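You operate a simulated robot arm through the tools that you are given. There is no shell and no other tool. Be economical: measure what you need, move in short steps, check, and stop when the job is done.

The job below is to be done with a simulated two-armed robot. You get a single attempt, and the scene is never put back.

## Task
On the top of the grey bench, fold the blue cloth in half and then in half again.

The check looks at the end state, three seconds after you hand in, the way a careful person would. Anything else that was tipped, shoved, dropped, spilled or broken makes it a failure. Flat cloth is picked up by pressing the open fingertips on it (5 to 10 N) and closing them slowly along it; thin cloth reads only 2 to 8 mm in the jaws.

## Robot
Two 6-joint arms with two-finger parallel grippers on one trunk, on a base that drives. Base frame: it is fixed to the floor where the robot stands at the start and does not move with it; the origin is under the middle of the robot, x ahead of it, y to its left, z up; the surface under the hand at the start is at about z = 0.86. Lengths are in m, angles in degrees, forces in N, time in s.
The left shoulder is at the start at [0.06, 0.187, 1.097], the right one opposite. With the tool pointing down near the work surface each hand reaches from about 0.28 to 0.62 m from the robot's upright axis, wherever it stands, measured 20 degrees to its own side. Places, roughly: top of the grey bench [1, -0.1, 0.9]. Payload 1.57 kg a hand.
Tool frame (each hand has its own): the origin (TCP) lies between the finger pads and is the grasp point; the fingertips stand 0.03 m ahead of it; z points along the fingers, y is the line along which they close. Largest opening 0.11 m; finger width 0.024, thickness 0.012; the body of the gripper, 0.048 by 0.112 m, starts 0.078 m behind the TCP.
Orientation is that of the tool frame in the base frame, as a unit quaternion [w, x, y, z]. With the fingers straight down and closing along the base's y, the tool's x points along the base's -x, its y along +y and its z along -z.

## Interface
- The arms move only by the tool apply_moves. It takes "left_plan", "right_plan" or both (then of equal length, played together; a hand with none holds still); each is a list of rows, each a list of 7 numbers: the shift along the tool's x, y, z in m, then the turn, a rotation vector about the tool's x, y, z in degrees, then the gripper command, from -1 (fully open) to 1 (shut), values between in proportion. In form: [[dx, dy, dz, wx, wy, wz, fingers], ...]. A call has 1 to 10 rows; each row shifts and turns the commanded pose from where the row before left it, along the tool's axes as they then stand. A row lasts 0.2 s, in which the tool goes at most 0.05 m and 8.6 degrees; a call with a longer step from one row to the next is refused whole, and so is a gripper value outside its range. Where a pose cannot be reached the arm comes as near as it can. A force on the tool above 40 N (or 10 N above the force at the start of the call, whichever is more), or a blocked arm, ends the call early, and 0.2 s more pass. The fingers move at their own pace (about 0.153 m/s each) and stop on an object; they squeeze with about 42 N. The grip force told is the motor's: it shows also when the fingers shut on nothing. Time passes only in rows, and 0.2 s behind the last, so rows that do not move let the fingers close. The reply holds the time, the measured pose of the TCP, the force on the tool along the base axes, the opening and the grip force, in the units named above and with some noise, with the torque about the TCP (base axes, N m) and any sound that the robot's microphone picked up, and new pictures: "views" is both (left out), scene, wrist or none (wrist: the cameras of the hands that moved).
- Cameras (640 x 400 px; columns grow to the right, rows downward): "scene" is now at [-0.0006, -0.0137, 1.628]; the picture's right is [-0.17, -0.98, 0.00], its down [-0.87, 0.15, -0.48] and it looks along [0.47, -0.08, -0.88] (base axes); focal length 279 px, centre (320, 200). "left" rides on the left gripper at [0.07, -0.016, -0.141] in its tool frame; the picture's right is [0.23, 0.97, 0.00], its down [-0.86, 0.20, -0.48] and it looks along [-0.47, 0.11, 0.88] (tool axes); focal length 222 px, centre (320, 200). "right" rides on the right gripper at [0.07, 0.016, -0.141] in its tool frame; the picture's right is [-0.23, 0.97, 0.00], its down [-0.86, -0.20, -0.48] and it looks along [-0.47, -0.11, 0.88] (tool axes); focal length 222 px, centre (320, 200). There is no depth. A picture from a camera that has moved, and an enlarged one, comes with that camera's place and axes in the base frame and with its lens. The place of the scene camera against the robot may be out by one fixed shift of up to 0.012 m in any direction.
- lift_body(by): slides the trunk up (or, below 0, down) by that many m; the arms and the scene camera ride with it, the base frame stays. It gives what a move gives, with no picture.
- roll_base(legs): drives the robot by 1 to 6 legs, each [ahead, left, turn to the left] in m, m and degrees, along the robot's own axes; the way and the turn of a leg run together, so that a leg with both is an arc; at most 1.5 m and 180 degrees a leg. The arms and the cameras ride along, it lands a little off, and it stops where it bumps. It gives what a move gives, and a new picture of the scene camera.
- head_to(pan, tilt): turns the head with the scene camera to pan (to the left, within 86 degrees either way) and tilt (down, from -29 to 69), counted from straight ahead of the robot. It gives what a move gives, and a new picture of the scene camera.
- zoom(camera, box): a new picture of the part [left, top, right, bottom] of that camera's present view, enlarged. No time passes.
- job_done(): hands the job in; it is judged then, once.

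Work in short steps. Places have to be worked out from the pictures, the camera data and where the tool is seen: move nearer, look again, correct. Check each grasp and each placing, and mend what went wrong. You have 120 turns and 260 pictures in all, those below and enlarged ones among them. Open the grippers and draw the arms clear of the work before you hand the job in, unless the task says otherwise; then end with one line.

The tools are called after ">>>" as a command line: name --argument value ..., lists and objects as JSON in quotes. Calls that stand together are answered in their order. apply_moves: Moves the arms, as the interface text tells. Its arguments: {"type":"object","properties":{"left_plan":{"type":"array"},"right_plan":{"type":"array"},"views":{"type":"string","enum":["both","scene","wrist","none"]}},"required":[]} The other tools are called the same way: lift_body (by) slides the trunk up or down; roll_base (legs) drives the base; head_to (pan, tilt) turns the head that bears the scene camera; zoom (camera, box) takes an enlarged picture of a part of a camera's view; job_done () hands the job in.

At the start:

```text
t: 0.0
left_tool_pos: [0.4911, 0.2744, 0.9991]
left_tcp_rot: [0.0, 0.0, 1.0, 0.0]
left_force: [0.7, -0.1, 0.2]
left_torque: [-0.01, 0.0, -0.05]
left_opening: 0.1102
left_gripper_force: 0.1
right_tool_pos: [0.4326, -0.1797, 1.0312]
right_tcp_rot: [0.0, 0.0, 1.0, 0.0]
right_force: [0.3, 0.2, 0.9]
right_torque: [0.01, -0.01, 0.0]
right_opening: 0.1098
right_gripper_force: 0.1
trunk travel left (down, up): [-0.725, 0.265]
robot x, y, heading: [-0.0055, -0.0003, -0.2]
head pan, tilt: [-10.0, 61.6]
```

scene: 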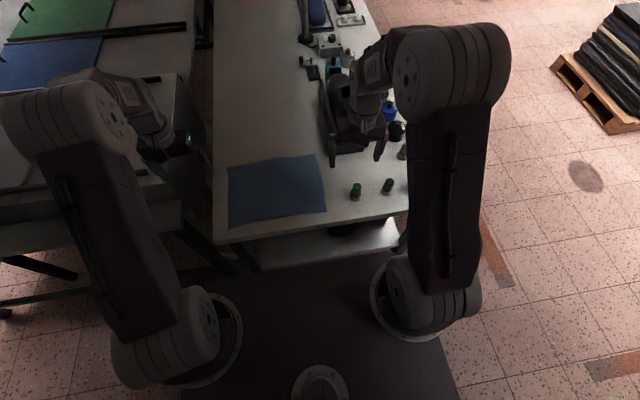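
right: 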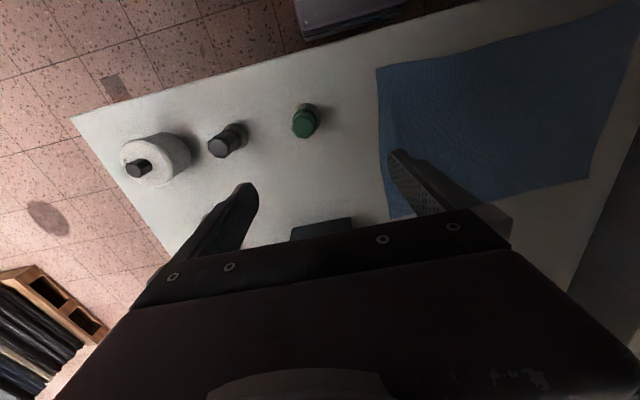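
left: 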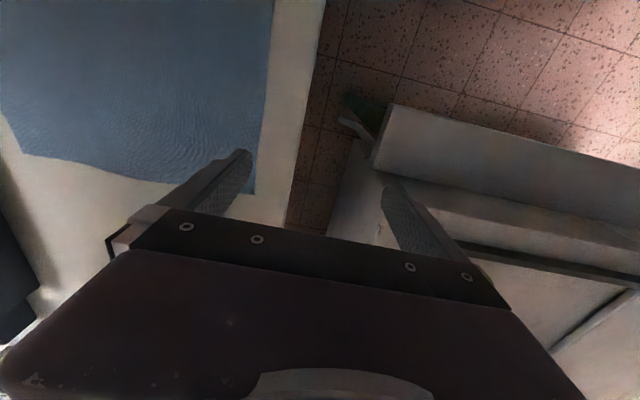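

The pictures agree on the cloth's corners: about (0.36,0.20), (0.367,-0.096), (0.59,-0.10) and (0.587,0.20), which makes it roughly 0.30 x 0.225 m. I'll hover both hands over the two near corners with the fingers partly open.

>>> apply_moves --left_plan '[[0.0258, -0.026, 0.0173, 0, 0, 0, 0.2], [0.0258, -0.026, 0.0173, 0, 0, 0, 0.2], [0.0258, -0.026, 0.0173, 0, 0, 0, 0.2], [0.0258, -0.026, 0.0173, 0, 0, 0, 0.2], [0, 0, 0, 0, 0, 0, 0.2]]' --right_plan '[[0.011, 0.0275, 0.025, 0, 0, 0, 0.2], [0.011, 0.0275, 0.025, 0, 0, 0, 0.2], [0.011, 0.0275, 0.025, 0, 0, 0, 0.2], [0.011, 0.0275, 0.025, 0, 0, 0, 0.2], [0, 0, 0, 0, 0, 0, 0.2]]'

```text
t: 1.2
left_tool_pos: [0.3868, 0.1687, 0.9293]
left_tcp_rot: [-0.001, -0.001, 1.0, -0.001]
left_force: [-0.1, -0.6, -0.2]
left_torque: [0.02, -0.02, -0.04]
left_opening: 0.044
left_gripper_force: 0.0
right_tool_pos: [0.3882, -0.0694, 0.9296]
right_tcp_rot: [0.0, 0.0, 1.0, 0.0]
right_force: [-0.7, 0.1, 0.3]
right_torque: [-0.02, -0.02, 0.0]
right_opening: 0.0439
right_gripper_force: 0.1
trunk travel left (down, up): [-0.725, 0.265]
robot x, y, heading: [-0.0017, -0.0001, 0.1]
head pan, tilt: [-10.0, 61.6]
camera scene: at [-0.0006, -0.0138, 1.628], right [-0.17, -0.98, 0.0], down [-0.87, 0.15, -0.48], along [0.47, -0.08, -0.88], focal length 279 px, centre (320, 200)
camera right: at [0.3196, -0.0524, 1.0708], right [0.23, 0.97, 0.0], down [0.86, -0.2, 0.48], along [0.47, -0.11, -0.88], focal length 222 px, centre (320, 200)
camera left: at [0.3166, 0.1522, 1.0716], right [-0.23, 0.97, 0.0], down [0.86, 0.2, 0.48], along [0.47, 0.11, -0.88], focal length 222 px, centre (320, 200)
```

scene: 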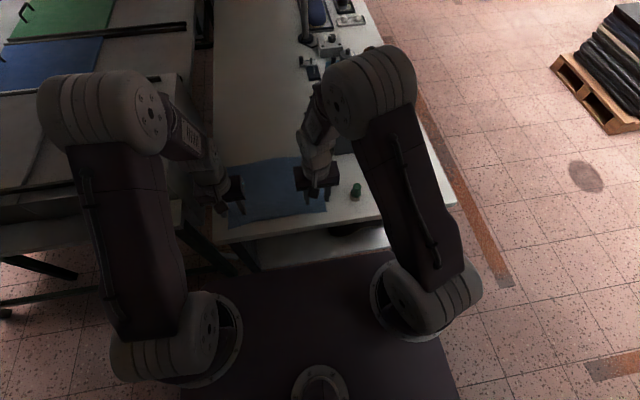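
right: 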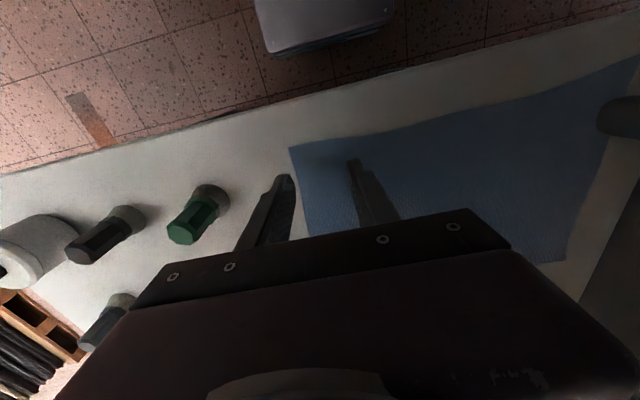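
left: 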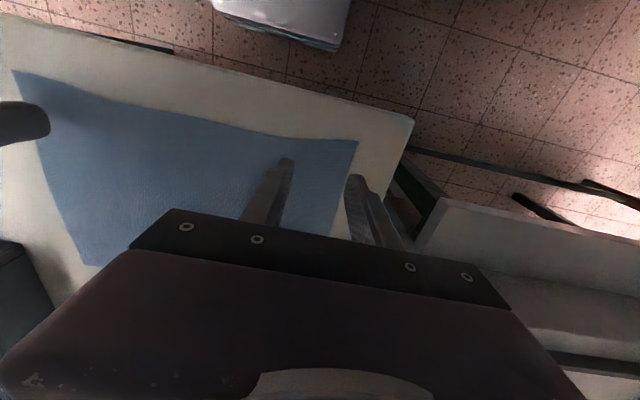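

The hands are on target, but the outer fingers sit right at the cloth's edges. I'll shift each hand 12 mm inward and come down to just above contact.

>>> apply_moves --left_plan '[[0, -0.012, 0.015, 0, 0, 0, 0.2], [0, 0, 0.016, 0, 0, 0, 0.2], [0, 0, 0.003, 0, 0, 0, 0.2]]' --right_plan '[[0, 0.012, 0.015, 0, 0, 0, 0.2], [0, 0, 0.016, 0, 0, 0, 0.2], [0, 0, 0.003, 0, 0, 0, 0.2]]' --views "wrist"

```text
t: 2.0
left_tool_pos: [0.3883, 0.1563, 0.8951]
left_tcp_rot: [0.001, 0.0, 1.0, 0.0]
left_force: [-0.3, 0.0, -0.1]
left_torque: [-0.01, 0.01, 0.0]
left_opening: 0.044
left_gripper_force: 0.3
right_tool_pos: [0.3881, -0.0578, 0.8983]
right_tcp_rot: [-0.001, 0.0, 1.0, 0.0]
right_force: [-0.1, -0.8, 0.2]
right_torque: [-0.02, 0.03, -0.02]
right_opening: 0.0442
right_gripper_force: 0.1
trunk travel left (down, up): [-0.725, 0.265]
robot x, y, heading: [-0.0003, 0.0002, -0.2]
head pan, tilt: [-10.0, 61.6]
camera right: at [0.3192, -0.0418, 1.0388], right [0.23, 0.97, 0.0], down [0.85, -0.2, 0.48], along [0.47, -0.11, -0.88], focal length 222 px, centre (320, 200)
camera left: at [0.3189, 0.14, 1.0362], right [-0.23, 0.97, 0.0], down [0.85, 0.2, 0.48], along [0.47, 0.11, -0.88], focal length 222 px, centre (320, 200)
```

right: 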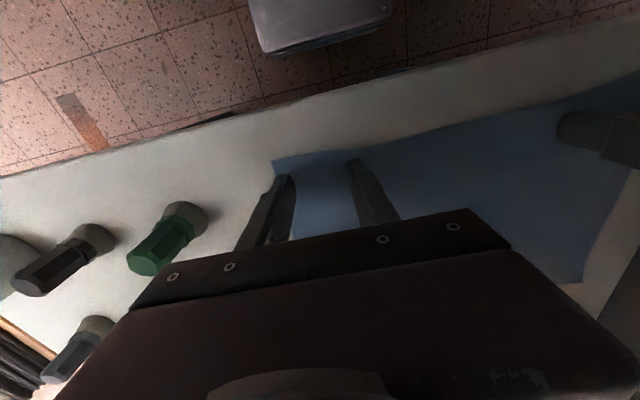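
left: 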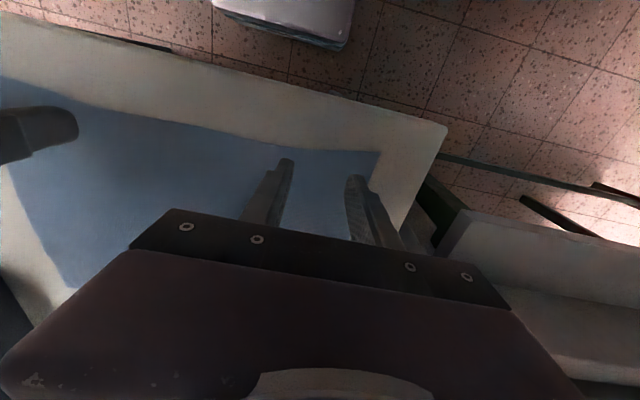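

The fingers are right at the bowed near edge, so I'll move 8 mm further ahead and lower in small steps to find contact.

>>> apply_moves --left_plan '[[-0.008, 0, 0.0, 0, 0, 0, 0.2], [0, 0, 0.003, 0, 0, 0, 0.2], [0, 0, 0.002, 0, 0, 0, 0.2], [0, 0, 0, 0, 0, 0, 0.2]]' --right_plan '[[-0.008, 0, 0.003, 0, 0, 0, 0.2], [0, 0, 0.003, 0, 0, 0, 0.2], [0, 0, 0.002, 0, 0, 0, 0.2], [0, 0, 0, 0, 0, 0, 0.2]]' --views "none"

```text
t: 3.0
left_tool_pos: [0.3943, 0.1569, 0.892]
left_tcp_rot: [0.001, 0.0, 1.0, 0.0]
left_force: [0.3, -0.1, 0.2]
left_torque: [0.02, 0.04, 0.02]
left_opening: 0.044
left_gripper_force: 0.1
right_tool_pos: [0.3961, -0.0587, 0.8909]
right_tcp_rot: [0.003, -0.001, 1.0, 0.001]
right_force: [3.8, -2.9, 31.6]
right_torque: [-0.83, -0.01, 0.13]
right_opening: 0.0445
right_gripper_force: 0.4
trunk travel left (down, up): [-0.725, 0.265]
robot x, y, heading: [-0.0034, 0.0005, 0.0]
head pan, tilt: [-10.0, 61.6]
```

The right hand is pressing too hard at 32 N and the left isn't touching yet. I'll ease the right up and bring the left down.

>>> apply_moves --left_plan '[[0, 0, 0.001, 0, 0, 0, 0.2], [0, 0, 0, 0, 0, 0, 0.2]]' --right_plan '[[0, 0, -0.002, 0, 0, 0, 0.2], [0, 0, 0, 0, 0, 0, 0.2]]' --views "none"

```text
t: 3.6
left_tool_pos: [0.3946, 0.1578, 0.8903]
left_tcp_rot: [0.003, 0.0, 1.0, 0.0]
left_force: [-2.1, 3.0, 26.8]
left_torque: [0.12, 0.19, -0.02]
left_opening: 0.044
left_gripper_force: 0.1
right_tool_pos: [0.3941, -0.0582, 0.8897]
right_tcp_rot: [0.0, 0.0, 1.0, 0.0]
right_force: [1.7, 0.0, 0.8]
right_torque: [0.02, 0.01, 0.02]
right_opening: 0.0441
right_gripper_force: 0.0
trunk travel left (down, up): [-0.725, 0.265]
robot x, y, heading: [-0.0001, -0.0006, 0.0]
head pan, tilt: [-10.0, 61.6]
```

Contact is stiff, so I'm correcting by fractions of a millimetre to reach 5–10 N.

>>> apply_moves --left_plan '[[0, 0, -0.0006, 0, 0, 0, 0.2], [0, 0, 0, 0, 0, 0, 0.2]]' --right_plan '[[0, 0, 0.0006, 0, 0, 0, 0.2], [0, 0, 0, 0, 0, 0, 0.2]]' --views "none"

```text
t: 4.2
left_tool_pos: [0.3961, 0.1571, 0.8919]
left_tcp_rot: [0.002, 0.001, 1.0, 0.0]
left_force: [-0.4, 2.1, 23.9]
left_torque: [0.01, 0.1, -0.02]
left_opening: 0.044
left_gripper_force: 0.0
right_tool_pos: [0.3935, -0.0596, 0.8912]
right_tcp_rot: [0.0, 0.0, 1.0, -0.001]
right_force: [-0.2, 0.6, 2.3]
right_torque: [-0.06, 0.0, -0.04]
right_opening: 0.0442
right_gripper_force: 0.0
trunk travel left (down, up): [-0.725, 0.265]
robot x, y, heading: [-0.0014, -0.0013, -0.1]
head pan, tilt: [-10.0, 61.6]
```

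The left is still at 24 N and the right at 2 N, so I'll adjust both again.

>>> apply_moves --left_plan '[[0, 0, -0.0008, 0, 0, 0, 0.2], [0, 0, 0, 0, 0, 0, 0.2]]' --right_plan '[[0, 0, 0.0005, 0, 0, 0, 0.2], [0, 0, 0, 0, 0, 0, 0.2]]' --views "none"

```text
t: 4.8
left_tool_pos: [0.3954, 0.1583, 0.8902]
left_tcp_rot: [0.001, 0.0, 1.0, 0.001]
left_force: [1.7, -0.3, 10.8]
left_torque: [0.02, -0.01, -0.02]
left_opening: 0.044
left_gripper_force: 0.1
right_tool_pos: [0.3945, -0.0585, 0.8906]
right_tcp_rot: [0.001, 0.0, 1.0, 0.0]
right_force: [-2.5, -0.3, 13.8]
right_torque: [-0.34, 0.1, -0.05]
right_opening: 0.0443
right_gripper_force: 0.1
trunk travel left (down, up): [-0.725, 0.265]
robot x, y, heading: [-0.0013, -0.0012, 0.1]
head pan, tilt: [-10.0, 61.6]
```

Both are now at about 10–14 N. I'll ease off slightly and close slowly.

>>> apply_moves --left_plan '[[0, 0, -0.0002, 0, 0, 0, 0.3], [0, 0, 0, 0, 0, 0, 0.4], [0, 0, 0, 0, 0, 0, 0.5], [0, 0, 0, 0, 0, 0, 0.6], [0, 0, 0, 0, 0, 0, 0.7], [0, 0, 0, 0, 0, 0, 0.8], [0, 0, 0, 0, 0, 0, 0.9], [0, 0, 0, 0, 0, 0, 1.0], [0, 0, 0, 0, 0, 0, 1.0]]' --right_plan '[[0, 0, -0.0003, 0, 0, 0, 0.3], [0, 0, 0, 0, 0, 0, 0.4], [0, 0, 0, 0, 0, 0, 0.5], [0, 0, 0, 0, 0, 0, 0.6], [0, 0, 0, 0, 0, 0, 0.7], [0, 0, 0, 0, 0, 0, 0.8], [0, 0, 0, 0, 0, 0, 0.9], [0, 0, 0, 0, 0, 0, 1.0], [0, 0, 0, 0, 0, 0, 1.0]]' --views "wrist"

```text
t: 6.8
left_tool_pos: [0.3949, 0.1568, 0.891]
left_tcp_rot: [0.0, 0.001, 1.0, 0.001]
left_force: [-0.8, 0.4, 8.1]
left_torque: [0.0, 0.04, -0.02]
left_opening: 0.002
left_gripper_force: 23.6
right_tool_pos: [0.3952, -0.0585, 0.8917]
right_tcp_rot: [0.001, 0.0, 1.0, -0.001]
right_force: [-0.1, -0.3, 5.9]
right_torque: [-0.02, 0.0, 0.0]
right_opening: 0.0
right_gripper_force: 21.1
trunk travel left (down, up): [-0.725, 0.265]
robot x, y, heading: [0.0018, 0.0007, 0.0]
head pan, tilt: [-10.0, 61.6]
camera right: at [0.327, -0.0417, 1.0327], right [0.23, 0.97, 0.0], down [0.85, -0.2, 0.48], along [0.47, -0.11, -0.88], focal length 222 px, centre (320, 200)
camera left: at [0.3253, 0.1406, 1.0317], right [-0.23, 0.97, 0.0], down [0.85, 0.2, 0.48], along [0.47, 0.11, -0.88], focal length 222 px, centre (320, 200)
```

right: 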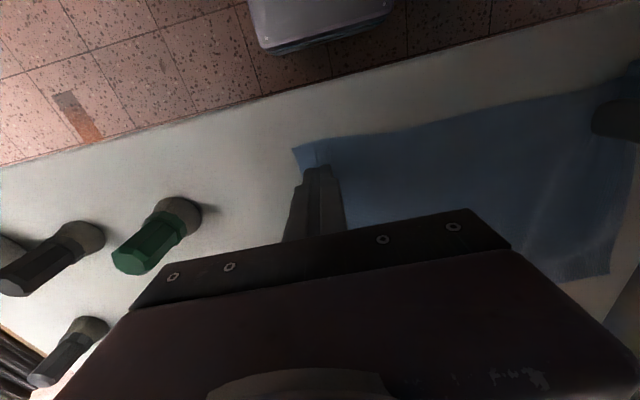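
left: 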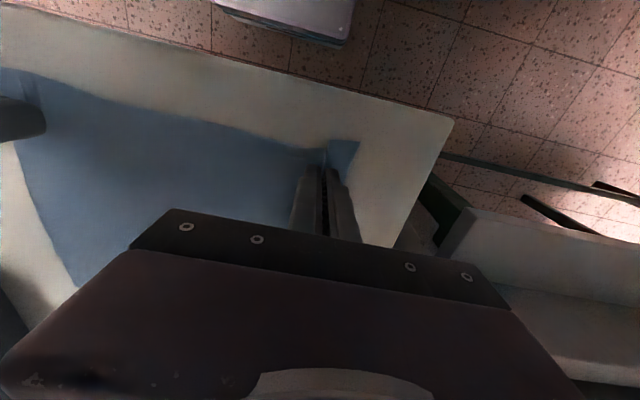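

The left reads 2 mm, but the right reads 0, so that grasp is doubtful. I'll lift both a little to test.

>>> apply_moves --left_plan '[[0, 0, -0.012, 0, 0, 0, 1], [0, 0, -0.013, 0, 0, 0, 1]]' --right_plan '[[0, 0, -0.012, 0, 0, 0, 1], [0, 0, -0.013, 0, 0, 0, 1]]' --views "wrist"

```text
t: 7.4
left_tool_pos: [0.395, 0.1571, 0.9158]
left_tcp_rot: [0.0, 0.001, 1.0, 0.0]
left_force: [0.3, -0.4, -0.2]
left_torque: [-0.01, -0.01, -0.02]
left_opening: 0.002
left_gripper_force: 23.7
right_tool_pos: [0.3949, -0.0591, 0.9139]
right_tcp_rot: [0.0, 0.0, 1.0, -0.001]
right_force: [0.0, -0.2, -1.0]
right_torque: [-0.02, -0.01, -0.02]
right_opening: 0.0
right_gripper_force: 21.7
trunk travel left (down, up): [-0.725, 0.265]
robot x, y, heading: [0.0, -0.0055, -0.1]
head pan, tilt: [-10.0, 61.6]
camera right: at [0.3266, -0.0416, 1.0564], right [0.23, 0.97, 0.0], down [0.86, -0.2, 0.48], along [0.47, -0.11, -0.88], focal length 222 px, centre (320, 200)
camera left: at [0.3252, 0.1404, 1.0567], right [-0.23, 0.97, 0.0], down [0.85, 0.2, 0.48], along [0.47, 0.11, -0.88], focal length 222 px, centre (320, 200)
```

right: 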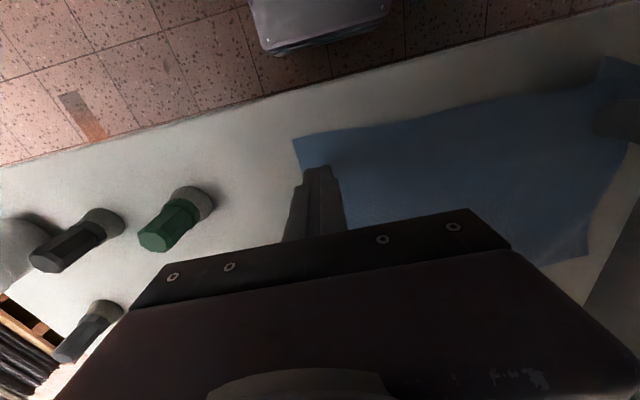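
left: 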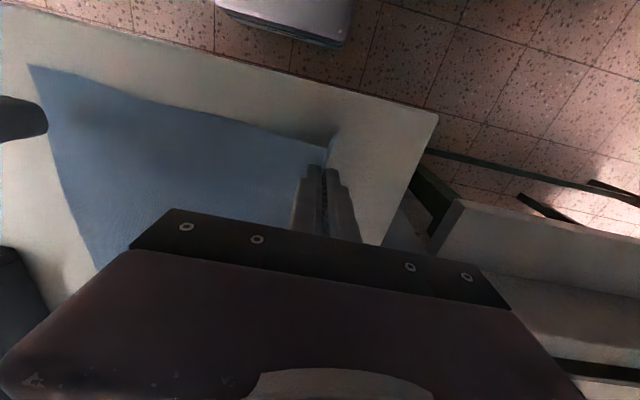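

The left holds, but the right slipped. Its corner now lies at about (0.366,-0.076), so I'll reopen the right, shift 18 mm inward and press again.

>>> apply_moves --right_plan '[[0, 0, -0.01, 0, 0, 0, 0.2], [0, 0.018, 0, 0, 0, 0, 0.2], [0, 0, 0.015, 0, 0, 0, 0.2], [0, 0, 0.016, 0, 0, 0, 0.2], [0, 0, 0.0042, 0, 0, 0, 0.2], [0, 0, 0, 0, 0, 0, 0.2]]' --views "wrist"

```text
t: 8.8
left_tool_pos: [0.3957, 0.1573, 0.916]
left_tcp_rot: [0.001, -0.001, 1.0, 0.0]
left_force: [0.5, 0.8, 0.4]
left_torque: [-0.02, -0.01, 0.01]
left_opening: 0.0019
left_gripper_force: 23.9
right_tool_pos: [0.3977, -0.0385, 0.8917]
right_tcp_rot: [0.002, 0.0, 1.0, 0.001]
right_force: [3.2, -1.6, 22.5]
right_torque: [-0.59, 0.0, 0.08]
right_opening: 0.0445
right_gripper_force: 0.4
trunk travel left (down, up): [-0.725, 0.265]
robot x, y, heading: [0.0004, 0.0031, 0.2]
head pan, tilt: [-10.0, 61.6]
camera right: at [0.3283, -0.0222, 1.0324], right [0.23, 0.97, 0.0], down [0.85, -0.2, 0.48], along [0.47, -0.11, -0.88], focal length 222 px, centre (320, 200)
```

right: 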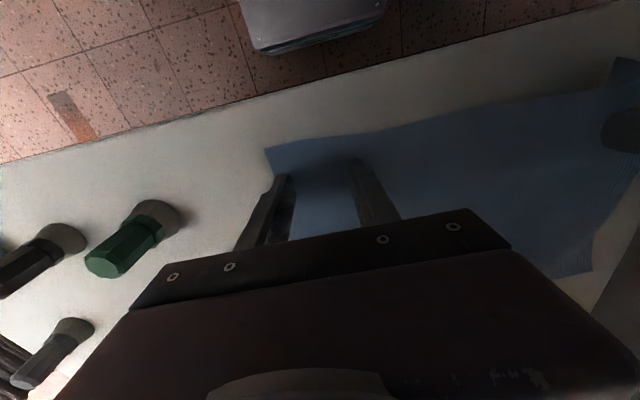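

The torque shows only the outer finger is loaded. I'll rotate 0.4° about the tool's x to bring the inner finger down too and lighten the press.

>>> apply_moves --right_plan '[[0, 0, -0.0004, 0.4, 0, 0, 0.2], [0, 0, 0, 0, 0, 0, 0.2]]' --views "none"

```text
t: 9.4
left_tool_pos: [0.3952, 0.1573, 0.9166]
left_tcp_rot: [0.001, 0.0, 1.0, -0.001]
left_force: [-0.5, 0.6, 0.6]
left_torque: [0.01, -0.02, -0.01]
left_opening: 0.0019
left_gripper_force: 23.8
right_tool_pos: [0.396, -0.0394, 0.891]
right_tcp_rot: [0.003, 0.001, 1.0, -0.003]
right_force: [3.3, 1.8, 24.4]
right_torque: [0.7, -0.07, -0.15]
right_opening: 0.0447
right_gripper_force: 0.3
trunk travel left (down, up): [-0.725, 0.265]
robot x, y, heading: [-0.0015, 0.0018, 0.0]
head pan, tilt: [-10.0, 61.6]
```

That flipped the load to the inner finger, so I'll rotate back 0.18° and ease up.

>>> apply_moves --right_plan '[[0, 0, -0.0004, -0.18, 0, 0, 0.2], [0, 0, 0, 0, 0, 0, 0.2]]' --views "none"

```text
t: 10.0
left_tool_pos: [0.3941, 0.1574, 0.9158]
left_tcp_rot: [0.001, 0.0, 1.0, 0.0]
left_force: [0.0, -0.3, 0.1]
left_torque: [0.02, -0.02, 0.03]
left_opening: 0.0021
left_gripper_force: 24.2
right_tool_pos: [0.3953, -0.0396, 0.8909]
right_tcp_rot: [0.001, 0.0, 1.0, -0.002]
right_force: [3.2, 2.2, 20.9]
right_torque: [0.53, -0.08, -0.11]
right_opening: 0.0446
right_gripper_force: 1.0
trunk travel left (down, up): [-0.725, 0.265]
robot x, y, heading: [0.0034, 0.0037, 0.0]
head pan, tilt: [-10.0, 61.6]
```

>>> apply_moves --right_plan '[[0, 0, -0.0004, -0.12, 0, 0, 0.2], [0, 0, 0, 0, 0, 0, 0.2]]' --views "none"

```text
t: 10.6
left_tool_pos: [0.3954, 0.1566, 0.916]
left_tcp_rot: [0.0, 0.0, 1.0, 0.0]
left_force: [-0.4, 0.7, -1.0]
left_torque: [-0.04, 0.03, -0.01]
left_opening: 0.002
left_gripper_force: 23.8
right_tool_pos: [0.3949, -0.0406, 0.892]
right_tcp_rot: [0.0, 0.0, 1.0, -0.002]
right_force: [1.0, 2.1, 12.0]
right_torque: [0.14, -0.01, -0.04]
right_opening: 0.0444
right_gripper_force: 0.2
trunk travel left (down, up): [-0.725, 0.265]
robot x, y, heading: [-0.0016, -0.0015, 0.1]
head pan, tilt: [-10.0, 61.6]
```

The load is balanced now at 12 N, so I'll close slowly at this press.

>>> apply_moves --right_plan '[[0, 0, 0, 0, 0, 0, 0.3], [0, 0, 0, 0, 0, 0, 0.4], [0, 0, 0, 0, 0, 0, 0.5], [0, 0, 0, 0, 0, 0, 0.6], [0, 0, 0, 0, 0, 0, 0.7], [0, 0, 0, 0, 0, 0, 0.8], [0, 0, 0, 0, 0, 0, 0.9], [0, 0, 0, 0, 0, 0, 1.0], [0, 0, 0, 0, 0, 0, 1.0]]' --views "wrist"

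```text
t: 12.6
left_tool_pos: [0.3953, 0.1562, 0.9159]
left_tcp_rot: [0.0, 0.0, 1.0, 0.001]
left_force: [-0.5, -1.3, 0.0]
left_torque: [-0.06, -0.01, -0.01]
left_opening: 0.0021
left_gripper_force: 23.6
right_tool_pos: [0.3953, -0.0409, 0.8907]
right_tcp_rot: [-0.001, 0.0, 1.0, -0.001]
right_force: [-0.9, 1.2, 2.9]
right_torque: [0.01, 0.0, -0.01]
right_opening: 0.0017
right_gripper_force: 23.5
trunk travel left (down, up): [-0.725, 0.265]
robot x, y, heading: [0.0013, -0.0015, 0.2]
head pan, tilt: [-10.0, 61.6]
camera right: at [0.3277, -0.0228, 1.0328], right [0.23, 0.97, 0.0], down [0.86, -0.2, 0.48], along [0.47, -0.11, -0.88], focal length 222 px, centre (320, 200)
```

right: 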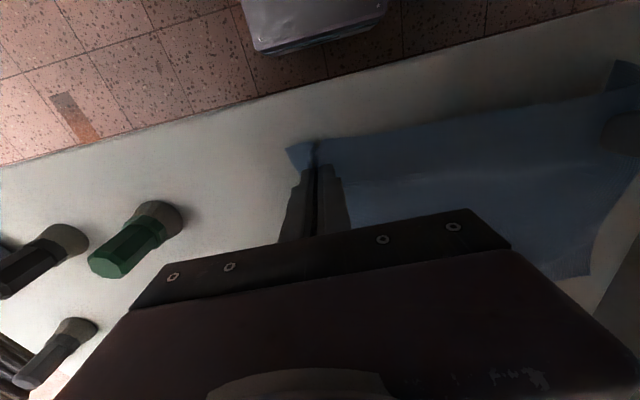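

The right now reads 1.7 mm. I'll lift both to about 0.93 and check with the scene camera as well.

>>> apply_moves --left_plan '[[0, 0, 0, 0, 0, 0, 1], [0, 0, -0.008, 0, 0, 0, 1], [0, 0, -0.007, 0, 0, 0, 1]]' --right_plan '[[0, 0, -0.01, 0, 0, 0, 1], [0, 0, -0.015, 0, 0, 0, 1], [0, 0, -0.015, 0, 0, 0, 1]]'

>>> zoom --camera "scene" --box '[200, 120, 360, 250]'

```text
t: 13.4
left_tool_pos: [0.3961, 0.1568, 0.9313]
left_tcp_rot: [0.0, -0.001, 1.0, 0.0]
left_force: [0.2, -0.6, -0.2]
left_torque: [-0.04, -0.03, 0.04]
left_opening: 0.0022
left_gripper_force: 23.0
right_tool_pos: [0.3955, -0.0395, 0.9316]
right_tcp_rot: [0.0, 0.0, 1.0, -0.001]
right_force: [0.1, 1.7, 0.9]
right_torque: [0.05, -0.02, 0.02]
right_opening: 0.0015
right_gripper_force: 23.6
trunk travel left (down, up): [-0.725, 0.265]
robot x, y, heading: [0.0005, -0.002, 0.2]
head pan, tilt: [-10.0, 61.6]
camera scene: at [-0.0012, -0.0137, 1.6279], right [-0.17, -0.98, 0.0], down [-0.87, 0.15, -0.48], along [0.47, -0.08, -0.88], focal length 279 px, centre (320, 200)
camera right: at [0.3273, -0.0234, 1.0736], right [0.23, 0.97, 0.0], down [0.86, -0.2, 0.48], along [0.47, -0.11, -0.88], focal length 222 px, centre (320, 200)
camera left: at [0.326, 0.1416, 1.0718], right [-0.23, 0.97, 0.0], down [0.86, 0.2, 0.48], along [0.47, 0.11, -0.88], focal length 222 px, centre (320, 200)
```

scene: 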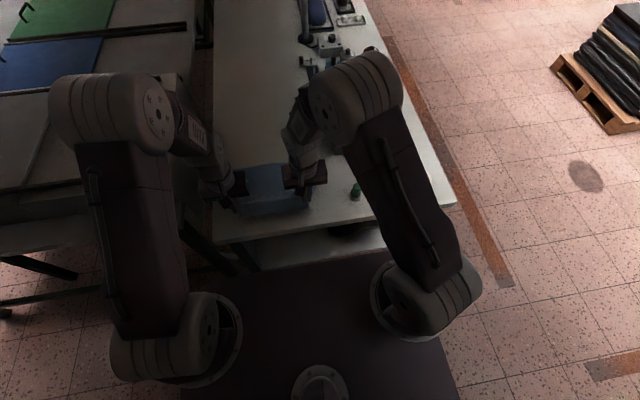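
right: 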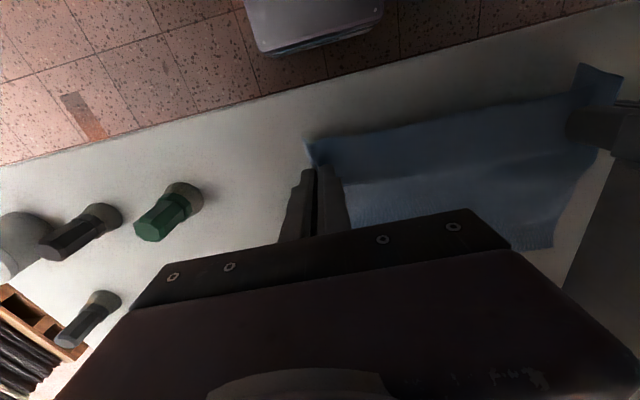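
left: 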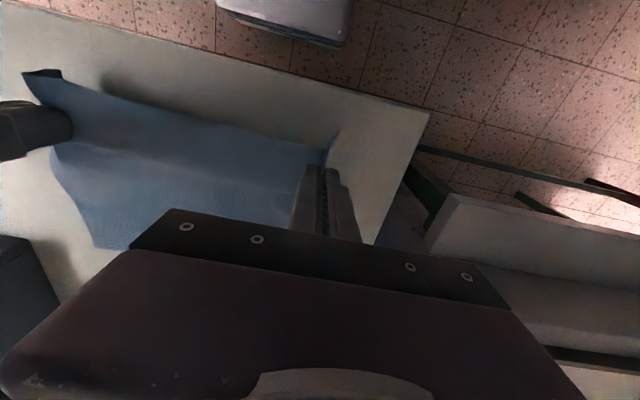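

```text
3.08 times, centred on (280, 185) of scene
camera zoom: at [-0.0012, -0.0137, 1.6279], right [-0.17, -0.98, 0.0], down [-0.87, 0.15, -0.48], along [0.47, -0.08, -0.88], focal length 860 px, centre (443, 246)
```

zoom: 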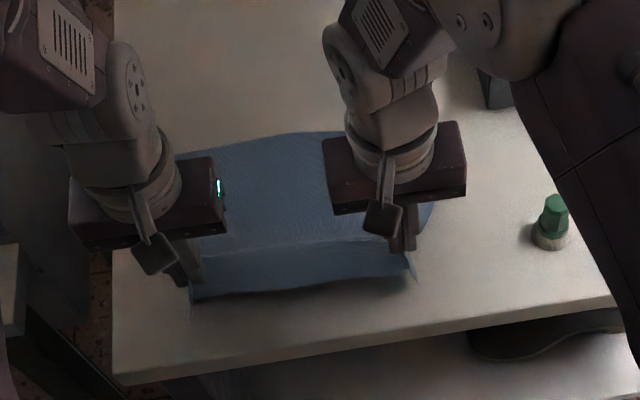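

Both hands hold the cloth. To leave reach for an overshoot at the far side, I'll drag the whole cloth 35 mm toward the robot, low over the bench, and spread the hands slightly to take out slack.

>>> apply_moves --left_plan '[[0, 0.002, 0.01, 0, 0, 0, 1], [0, 0.002, 0.012, 0, 0, 0, 1], [0.01, 0, 0, 0, 0, 0, 1], [0.012, 0, 0, 0, 0, 0, 1], [0.013, 0, 0, 0, 0, 0, 1], [0, 0, 0, 0, 0, 0, 1]]' --right_plan '[[0, -0.004, 0.01, 0, 0, 0, 1], [0, -0.004, 0.012, 0, 0, 0, 1], [0.01, 0, 0, 0, 0, 0, 1], [0.012, 0, 0, 0, 0, 0, 1], [0.013, 0, 0, 0, 0, 0, 1], [0, 0, 0, 0, 0, 0, 1]]'

>>> zoom --camera "scene" --box '[200, 120, 360, 250]'

```text
t: 14.8
left_tool_pos: [0.3632, 0.1614, 0.9099]
left_tcp_rot: [0.0, -0.001, 1.0, 0.0]
left_force: [-0.7, -32.3, -0.2]
left_torque: [-1.01, 0.02, 0.06]
left_opening: 0.0026
left_gripper_force: 24.5
right_tool_pos: [0.362, -0.0486, 0.9103]
right_tcp_rot: [0.001, 0.0, 1.0, -0.002]
right_force: [-0.2, 31.4, -0.8]
right_torque: [0.97, 0.0, -0.05]
right_opening: 0.0016
right_gripper_force: 23.4
trunk travel left (down, up): [-0.725, 0.265]
robot x, y, heading: [-0.0005, 0.001, -0.2]
head pan, tilt: [-10.0, 61.6]
camera scene: at [-0.0005, -0.0137, 1.628], right [-0.17, -0.98, 0.0], down [-0.87, 0.15, -0.48], along [0.47, -0.08, -0.88], focal length 279 px, centre (320, 200)
camera right: at [0.2928, -0.0307, 1.0517], right [0.23, 0.97, 0.0], down [0.85, -0.2, 0.48], along [0.47, -0.11, -0.88], focal length 222 px, centre (320, 200)
camera left: at [0.2927, 0.1454, 1.0499], right [-0.23, 0.97, 0.0], down [0.86, 0.2, 0.48], along [0.47, 0.11, -0.88], focal length 222 px, centre (320, 200)
```

scene: 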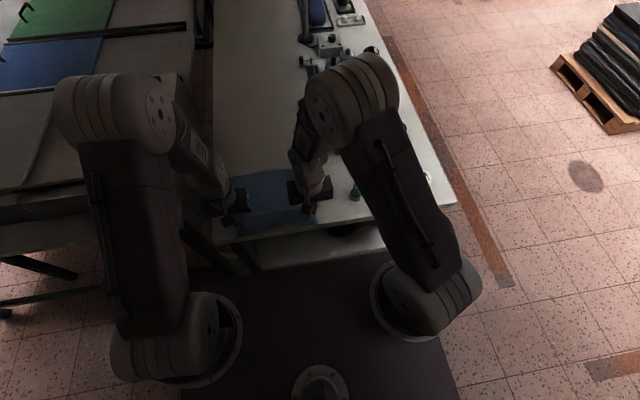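
right: 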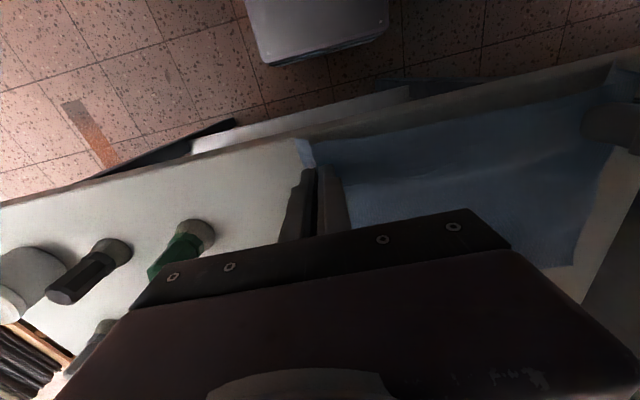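
left: 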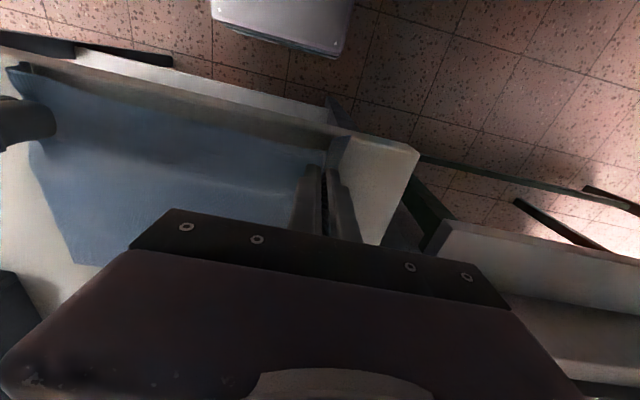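

```text
3.08 times, centred on (280, 185) of scene
camera zoom: at [-0.0005, -0.0137, 1.628], right [-0.17, -0.98, 0.0], down [-0.87, 0.15, -0.48], along [0.47, -0.08, -0.88], focal length 860 px, centre (443, 246)
```

zoom: 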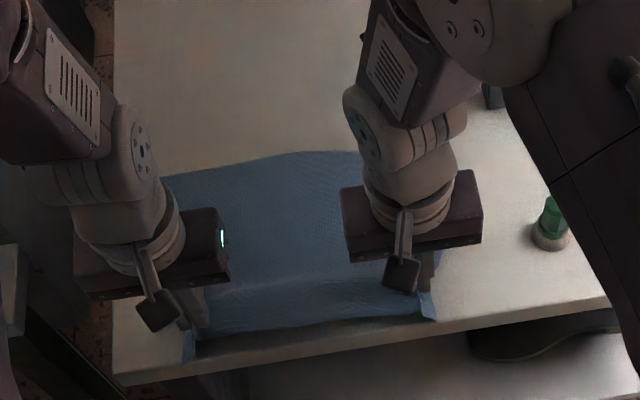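

The cloth came along, but the tension between the hands is 32 N, so I'll bring them back together. The far corners now lie at about (0.548,0.214) and (0.539,-0.085), with the fold line near x=0.44. I'll carry the near edge over in an arc and stop while it's still high.

>>> apply_moves --left_plan '[[-0.005, -0.001, -0.02, 0, 0, 0, 1], [-0.012, 0, -0.02, 0, 0, 0, 1], [-0.018, 0, -0.012, 0, 0, 0, 1], [-0.02, 0, -0.008, 0, 0, 0, 1], [-0.022, 0, 0, 0, 0, 0, 1], [-0.022, 0, 0.003, 0, 0, 0, 1], [-0.022, 0, 0.008, 0, 0, 0, 1], [-0.02, 0, 0.01, 0, 0, 0, 1], [0, 0, 0, 0, 0, 0, 1]]' --right_plan '[[-0.005, 0.008, -0.02, 0, 0, 0, 1], [-0.012, 0, -0.02, 0, 0, 0, 1], [-0.018, 0, -0.012, 0, 0, 0, 1], [-0.02, 0, -0.008, 0, 0, 0, 1], [-0.022, 0, 0, 0, 0, 0, 1], [-0.022, 0, 0.003, 0, 0, 0, 1], [-0.022, 0, 0.008, 0, 0, 0, 1], [-0.02, 0, 0.01, 0, 0, 0, 1], [0, 0, 0, 0, 0, 0, 1]]'

>>> zoom --camera "scene" --box '[200, 120, 360, 250]'

```text
t: 16.8
left_tool_pos: [0.5009, 0.159, 0.9493]
left_tcp_rot: [0.0, 0.0, 1.0, -0.001]
left_force: [0.7, -7.3, -0.6]
left_torque: [-0.23, 0.01, 0.04]
left_opening: 0.0022
left_gripper_force: 24.0
right_tool_pos: [0.5018, -0.0409, 0.9482]
right_tcp_rot: [0.0, 0.0, 1.0, -0.002]
right_force: [0.0, 6.7, 1.0]
right_torque: [0.22, -0.03, -0.02]
right_opening: 0.0014
right_gripper_force: 23.8
trunk travel left (down, up): [-0.725, 0.265]
robot x, y, heading: [0.0021, -0.0033, 0.1]
head pan, tilt: [-10.0, 61.6]
camera scene: at [-0.0019, -0.0137, 1.628], right [-0.17, -0.98, 0.0], down [-0.87, 0.15, -0.48], along [0.47, -0.08, -0.88], focal length 279 px, centre (320, 200)
camera right: at [0.4338, -0.0238, 1.09], right [0.23, 0.97, 0.0], down [0.85, -0.2, 0.48], along [0.47, -0.11, -0.88], focal length 222 px, centre (320, 200)
camera left: at [0.4315, 0.1441, 1.0896], right [-0.23, 0.97, 0.0], down [0.85, 0.2, 0.48], along [0.47, 0.11, -0.88], focal length 222 px, centre (320, 200)
```

scene: 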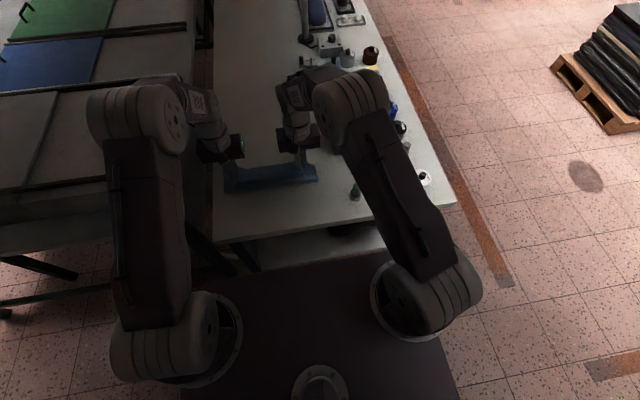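
right: 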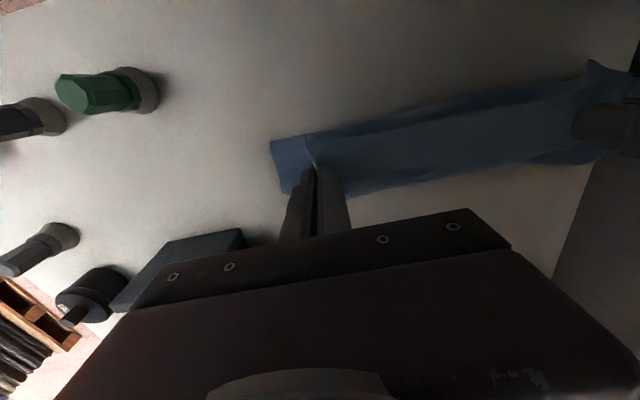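
left: 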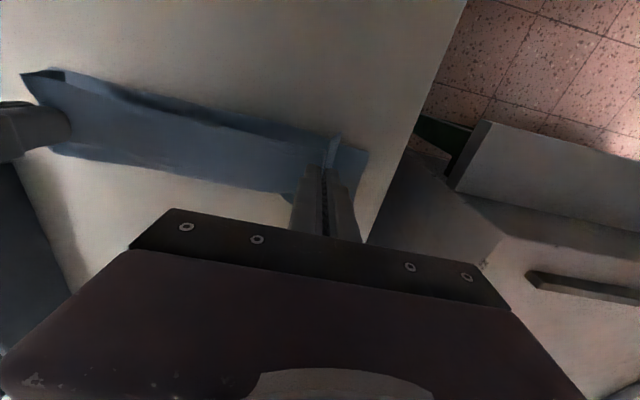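

```text
3.08 times, centred on (280, 185) of scene
camera zoom: at [-0.0019, -0.0137, 1.628], right [-0.17, -0.98, 0.0], down [-0.87, 0.15, -0.48], along [0.47, -0.08, -0.88], focal length 860 px, centre (443, 246)
```

zoom: 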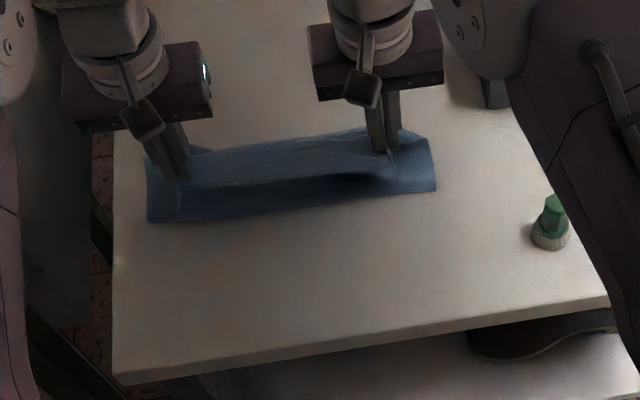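

The near edge is over, and the bottom layer's far corner stayed at about (0.538,-0.084). The pinched margin still points back toward the robot. I'll lower gently to the far edge and look before releasing.

>>> apply_moves --left_plan '[[-0.006, 0, 0.012, 0, 0, 0, 1], [-0.006, 0, 0.012, 0, 0, 0, 1], [-0.006, 0, 0.012, 0, 0, 0, 1], [0, 0, 0.012, 0, 0, 0, 1], [0, 0, 0, 0, 0, 0, 1]]' --right_plan '[[-0.006, 0, 0.012, 0, 0, 0, 1], [-0.006, 0, 0.012, 0, 0, 0, 1], [-0.006, 0, 0.012, 0, 0, 0, 1], [0, 0, 0.012, 0, 0, 0, 1], [0, 0, 0, 0, 0, 0, 1]]' --views "wrist"

>>> zoom --camera "scene" --box '[200, 120, 360, 250]'

```text
t: 18.0
left_tool_pos: [0.5193, 0.1604, 0.9016]
left_tcp_rot: [-0.001, 0.0, 1.0, 0.0]
left_force: [-0.1, -3.8, -0.2]
left_torque: [-0.15, -0.01, -0.01]
left_opening: 0.0019
left_gripper_force: 23.3
right_tool_pos: [0.5194, -0.0401, 0.9002]
right_tcp_rot: [0.0, 0.0, 1.0, -0.001]
right_force: [-0.6, 4.3, 0.7]
right_torque: [0.16, -0.02, 0.0]
right_opening: 0.0015
right_gripper_force: 23.6
trunk travel left (down, up): [-0.725, 0.265]
robot x, y, heading: [0.0, -0.001, -0.0]
head pan, tilt: [-10.0, 61.6]
camera right: at [0.4511, -0.023, 1.0412], right [0.23, 0.97, 0.0], down [0.85, -0.2, 0.48], along [0.47, -0.11, -0.88], focal length 222 px, centre (320, 200)
camera left: at [0.4506, 0.1437, 1.0417], right [-0.23, 0.97, 0.0], down [0.85, 0.2, 0.48], along [0.47, 0.11, -0.88], focal length 222 px, centre (320, 200)
```

right: 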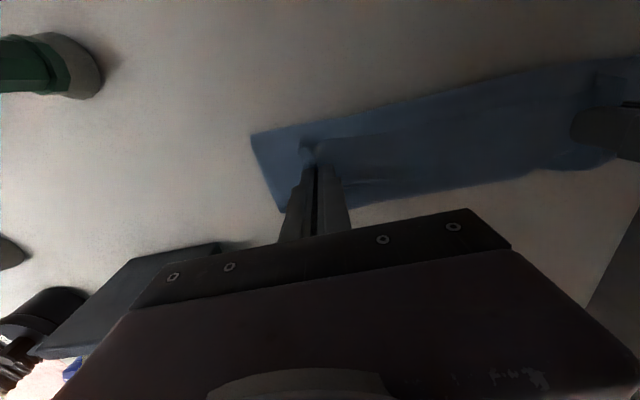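
left: 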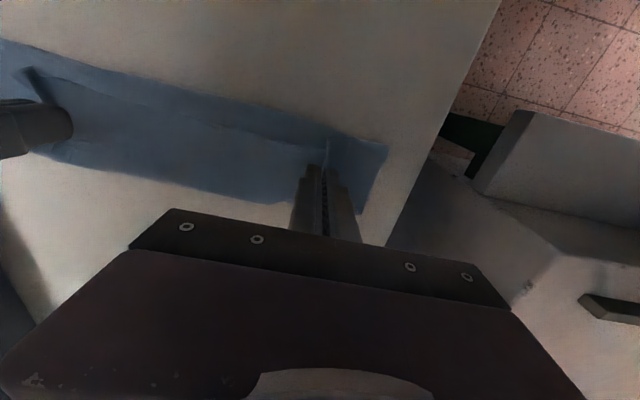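

```text
3.08 times, centred on (280, 185) of scene
camera zoom: at [-0.0012, -0.0138, 1.628], right [-0.17, -0.98, 0.0], down [-0.87, 0.15, -0.48], along [0.47, -0.08, -0.88], focal length 860 px, centre (443, 246)
```

zoom: 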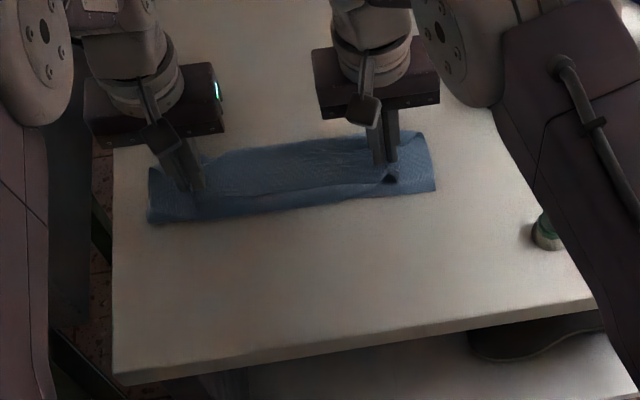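

The margins clearly double back toward the robot. I'll lower a touch, open the fingers gently to release the pleats, lift straight up and look.

>>> apply_moves --left_plan '[[0, 0, 0.003, 0, 0, 0, 0.8], [0, 0, 0, 0, 0, 0, 0.5], [0, 0, 0, 0, 0, 0, 0.4], [0, 0, -0.015, 0, 0, 0, 0.4], [0, 0, -0.04, 0, 0, 0, 0.4], [0.02, 0.03, -0.03, 0, 0, 0, 0.4], [0.02, 0.03, -0.03, 0, 0, 0, 0.4], [0.02, 0.03, -0.02, 0, 0, 0, 0.4]]' --right_plan '[[0, 0, 0.003, 0, 0, 0, 0.8], [0, 0, 0, 0, 0, 0, 0.5], [0, 0, 0, 0, 0, 0, 0.4], [0, 0, -0.015, 0, 0, 0, 0.4], [0, 0, -0.04, 0, 0, 0, 0.4], [0.02, -0.03, -0.03, 0, 0, 0, 0.4], [0.02, -0.03, -0.03, 0, 0, 0, 0.4], [0.02, -0.03, -0.02, 0, 0, 0, 0.4]]' --views "wrist"

>>> zoom --camera "scene" --box '[200, 120, 360, 250]'

```text
t: 19.8
left_tool_pos: [0.4598, 0.2516, 1.0338]
left_tcp_rot: [0.001, 0.0, 1.0, 0.0]
left_force: [-0.8, -0.6, 0.5]
left_torque: [0.05, 0.0, -0.02]
left_opening: 0.033
left_gripper_force: 0.1
right_tool_pos: [0.4574, -0.132, 1.0349]
right_tcp_rot: [0.001, 0.0, 1.0, 0.0]
right_force: [-0.3, -0.5, -0.4]
right_torque: [0.03, 0.0, 0.0]
right_opening: 0.0328
right_gripper_force: 0.0
trunk travel left (down, up): [-0.725, 0.265]
robot x, y, heading: [0.0025, -0.0033, -0.0]
head pan, tilt: [-10.0, 61.6]
camera right: at [0.3887, -0.1151, 1.1767], right [0.23, 0.97, 0.0], down [0.85, -0.2, 0.48], along [0.47, -0.11, -0.88], focal length 222 px, centre (320, 200)
camera left: at [0.3893, 0.2344, 1.1747], right [-0.23, 0.97, 0.0], down [0.85, 0.2, 0.48], along [0.47, 0.11, -0.88], focal length 222 px, centre (320, 200)
```

right: 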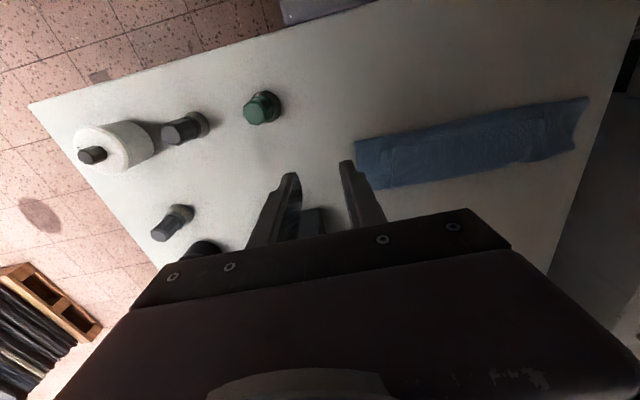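
left: 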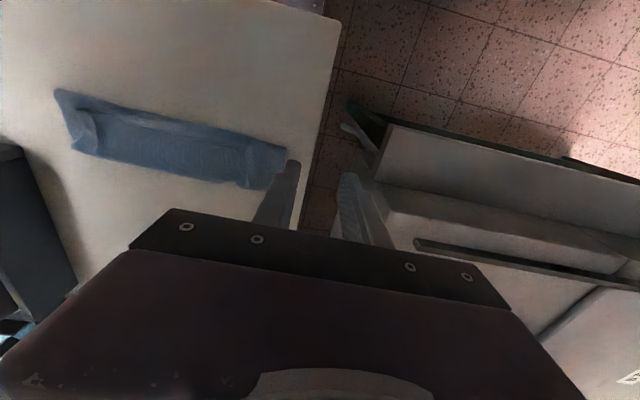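

```text
3.08 times, centred on (280, 185) of scene
camera zoom: at [-0.0034, -0.0137, 1.6279], right [-0.17, -0.98, 0.0], down [-0.87, 0.15, -0.48], along [0.47, -0.08, -0.88], focal length 860 px, centre (443, 246)
```

zoom: 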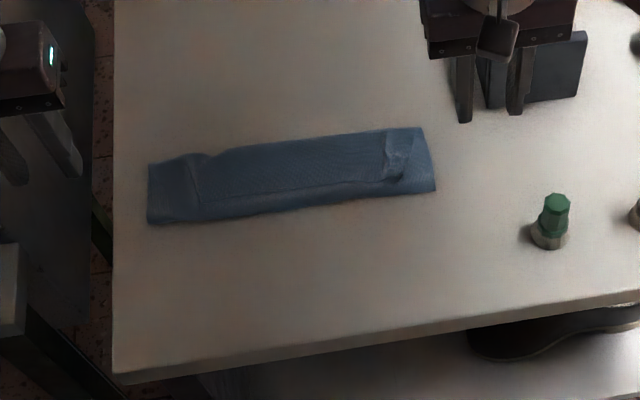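

Hands are clear of the cloth. I'll zoom in closely to see how the layers lie.

>>> zoom --camera "scene" --box '[232, 145, 314, 196]'

>>> zoom --camera "right" --box '[340, 80, 600, 210]'

>>> zoom --camera "left" --box '[40, 70, 310, 210]'

```text
7.80 times, centred on (273, 170) of scene
camera zoom: at [-0.0034, -0.0137, 1.6279], right [-0.17, -0.98, 0.0], down [-0.87, 0.15, -0.48], along [0.47, -0.08, -0.88], focal length 2180 px, centre (687, 430)
```

zoom: 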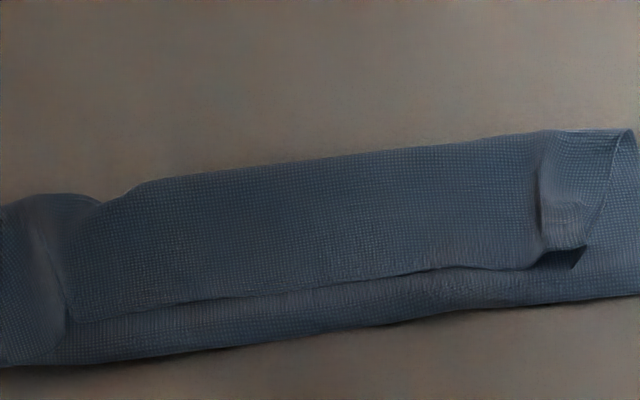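

```text
2.46 times, centred on (470, 145) of right
camera zoom: at [0.3887, -0.1151, 1.1767], right [0.23, 0.97, 0.0], down [0.85, -0.2, 0.48], along [0.47, -0.11, -0.88], focal length 547 px, centre (-49, 335)
```

zoom: 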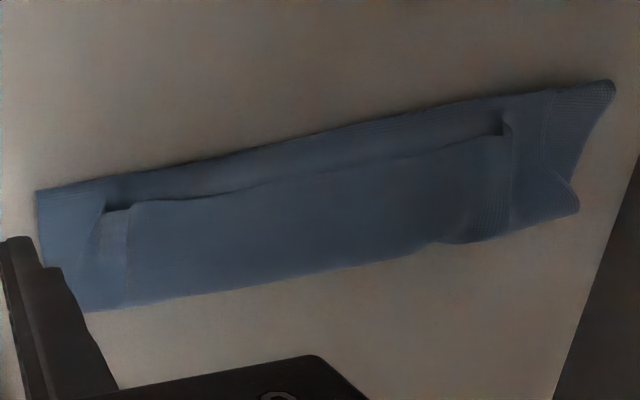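

```text
2.37 times, centred on (175, 140) of left
camera zoom: at [0.3893, 0.2344, 1.1747], right [-0.23, 0.97, 0.0], down [0.85, 0.2, 0.48], along [0.47, 0.11, -0.88], focal length 526 px, centre (664, 342)
```

zoom: 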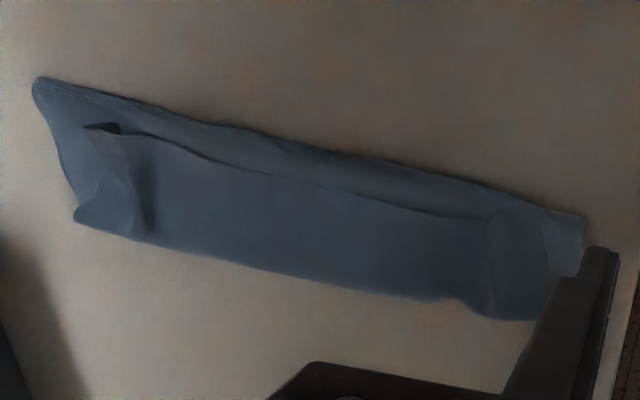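

The result is a Z-fold in thirds: near fold at x≈0.505, the flap's edge at x≈0.522 facing me, and the far fold at x≈0.589. I'll grab that flap edge, pull it back toward the robot to flatten the cloth, then redo the fold pinching right at the edge.

>>> apply_moves --left_plan '[[-0.0189, -0.0279, 0.0297, 0, 0, 0, 0.2], [-0.0189, -0.0279, 0.0297, 0, 0, 0, 0.2], [-0.0189, -0.0279, 0.0297, 0, 0, 0, 0.2], [-0.0189, -0.0279, 0.0297, 0, 0, 0, 0.2], [0, 0, 0.014, 0, 0, 0, 0.2], [0, 0, 0, 0, 0, 0, 0.2]]' --right_plan '[[-0.0194, 0.0318, 0.03, 0, 0, 0, 0.2], [-0.0194, 0.0318, 0.03, 0, 0, 0, 0.2], [-0.0194, 0.0318, 0.03, 0, 0, 0, 0.2], [-0.0194, 0.0318, 0.03, 0, 0, 0, 0.2], [0, 0, 0.014, 0, 0, 0, 0.2], [0, 0, 0, 0, 0, 0, 0.2]]' --views "wrist"

```text
t: 21.2
left_tool_pos: [0.5358, 0.1397, 0.8998]
left_tcp_rot: [0.0, 0.0, 1.0, 0.0]
left_force: [-0.3, 0.0, -0.7]
left_torque: [0.03, 0.02, 0.01]
left_opening: 0.0437
left_gripper_force: 0.0
right_tool_pos: [0.5371, -0.0042, 0.8984]
right_tcp_rot: [0.0, -0.001, 1.0, -0.001]
right_force: [0.2, -1.0, 0.1]
right_torque: [-0.04, 0.0, 0.03]
right_opening: 0.044
right_gripper_force: 0.0
trunk travel left (down, up): [-0.725, 0.265]
robot x, y, heading: [0.0018, 0.0002, -0.1]
head pan, tilt: [-10.0, 61.6]
camera right: at [0.4688, 0.0134, 1.0398], right [0.23, 0.97, 0.0], down [0.86, -0.2, 0.48], along [0.47, -0.11, -0.88], focal length 222 px, centre (320, 200)
camera left: at [0.4657, 0.1235, 1.0393], right [-0.23, 0.97, 0.0], down [0.85, 0.2, 0.48], along [0.47, 0.11, -0.88], focal length 222 px, centre (320, 200)
```

right: 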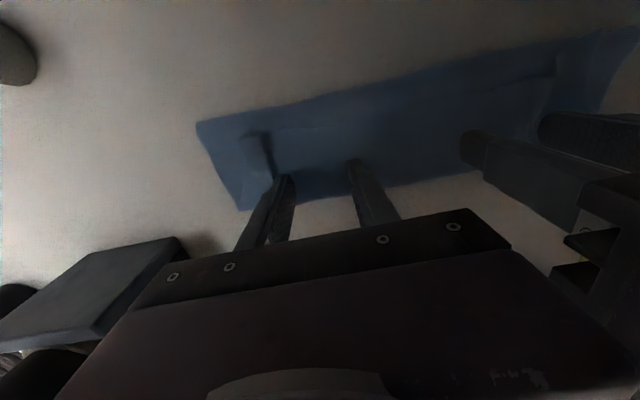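
left: 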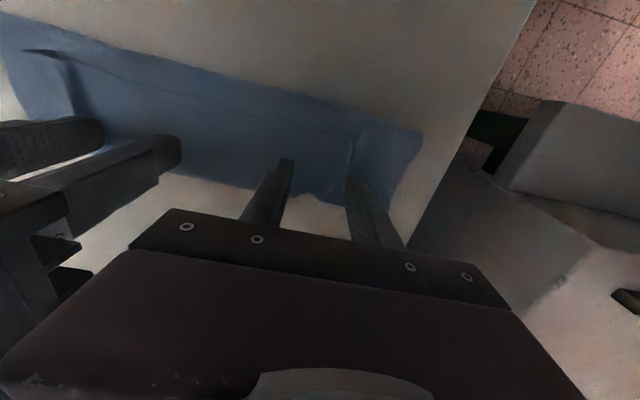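

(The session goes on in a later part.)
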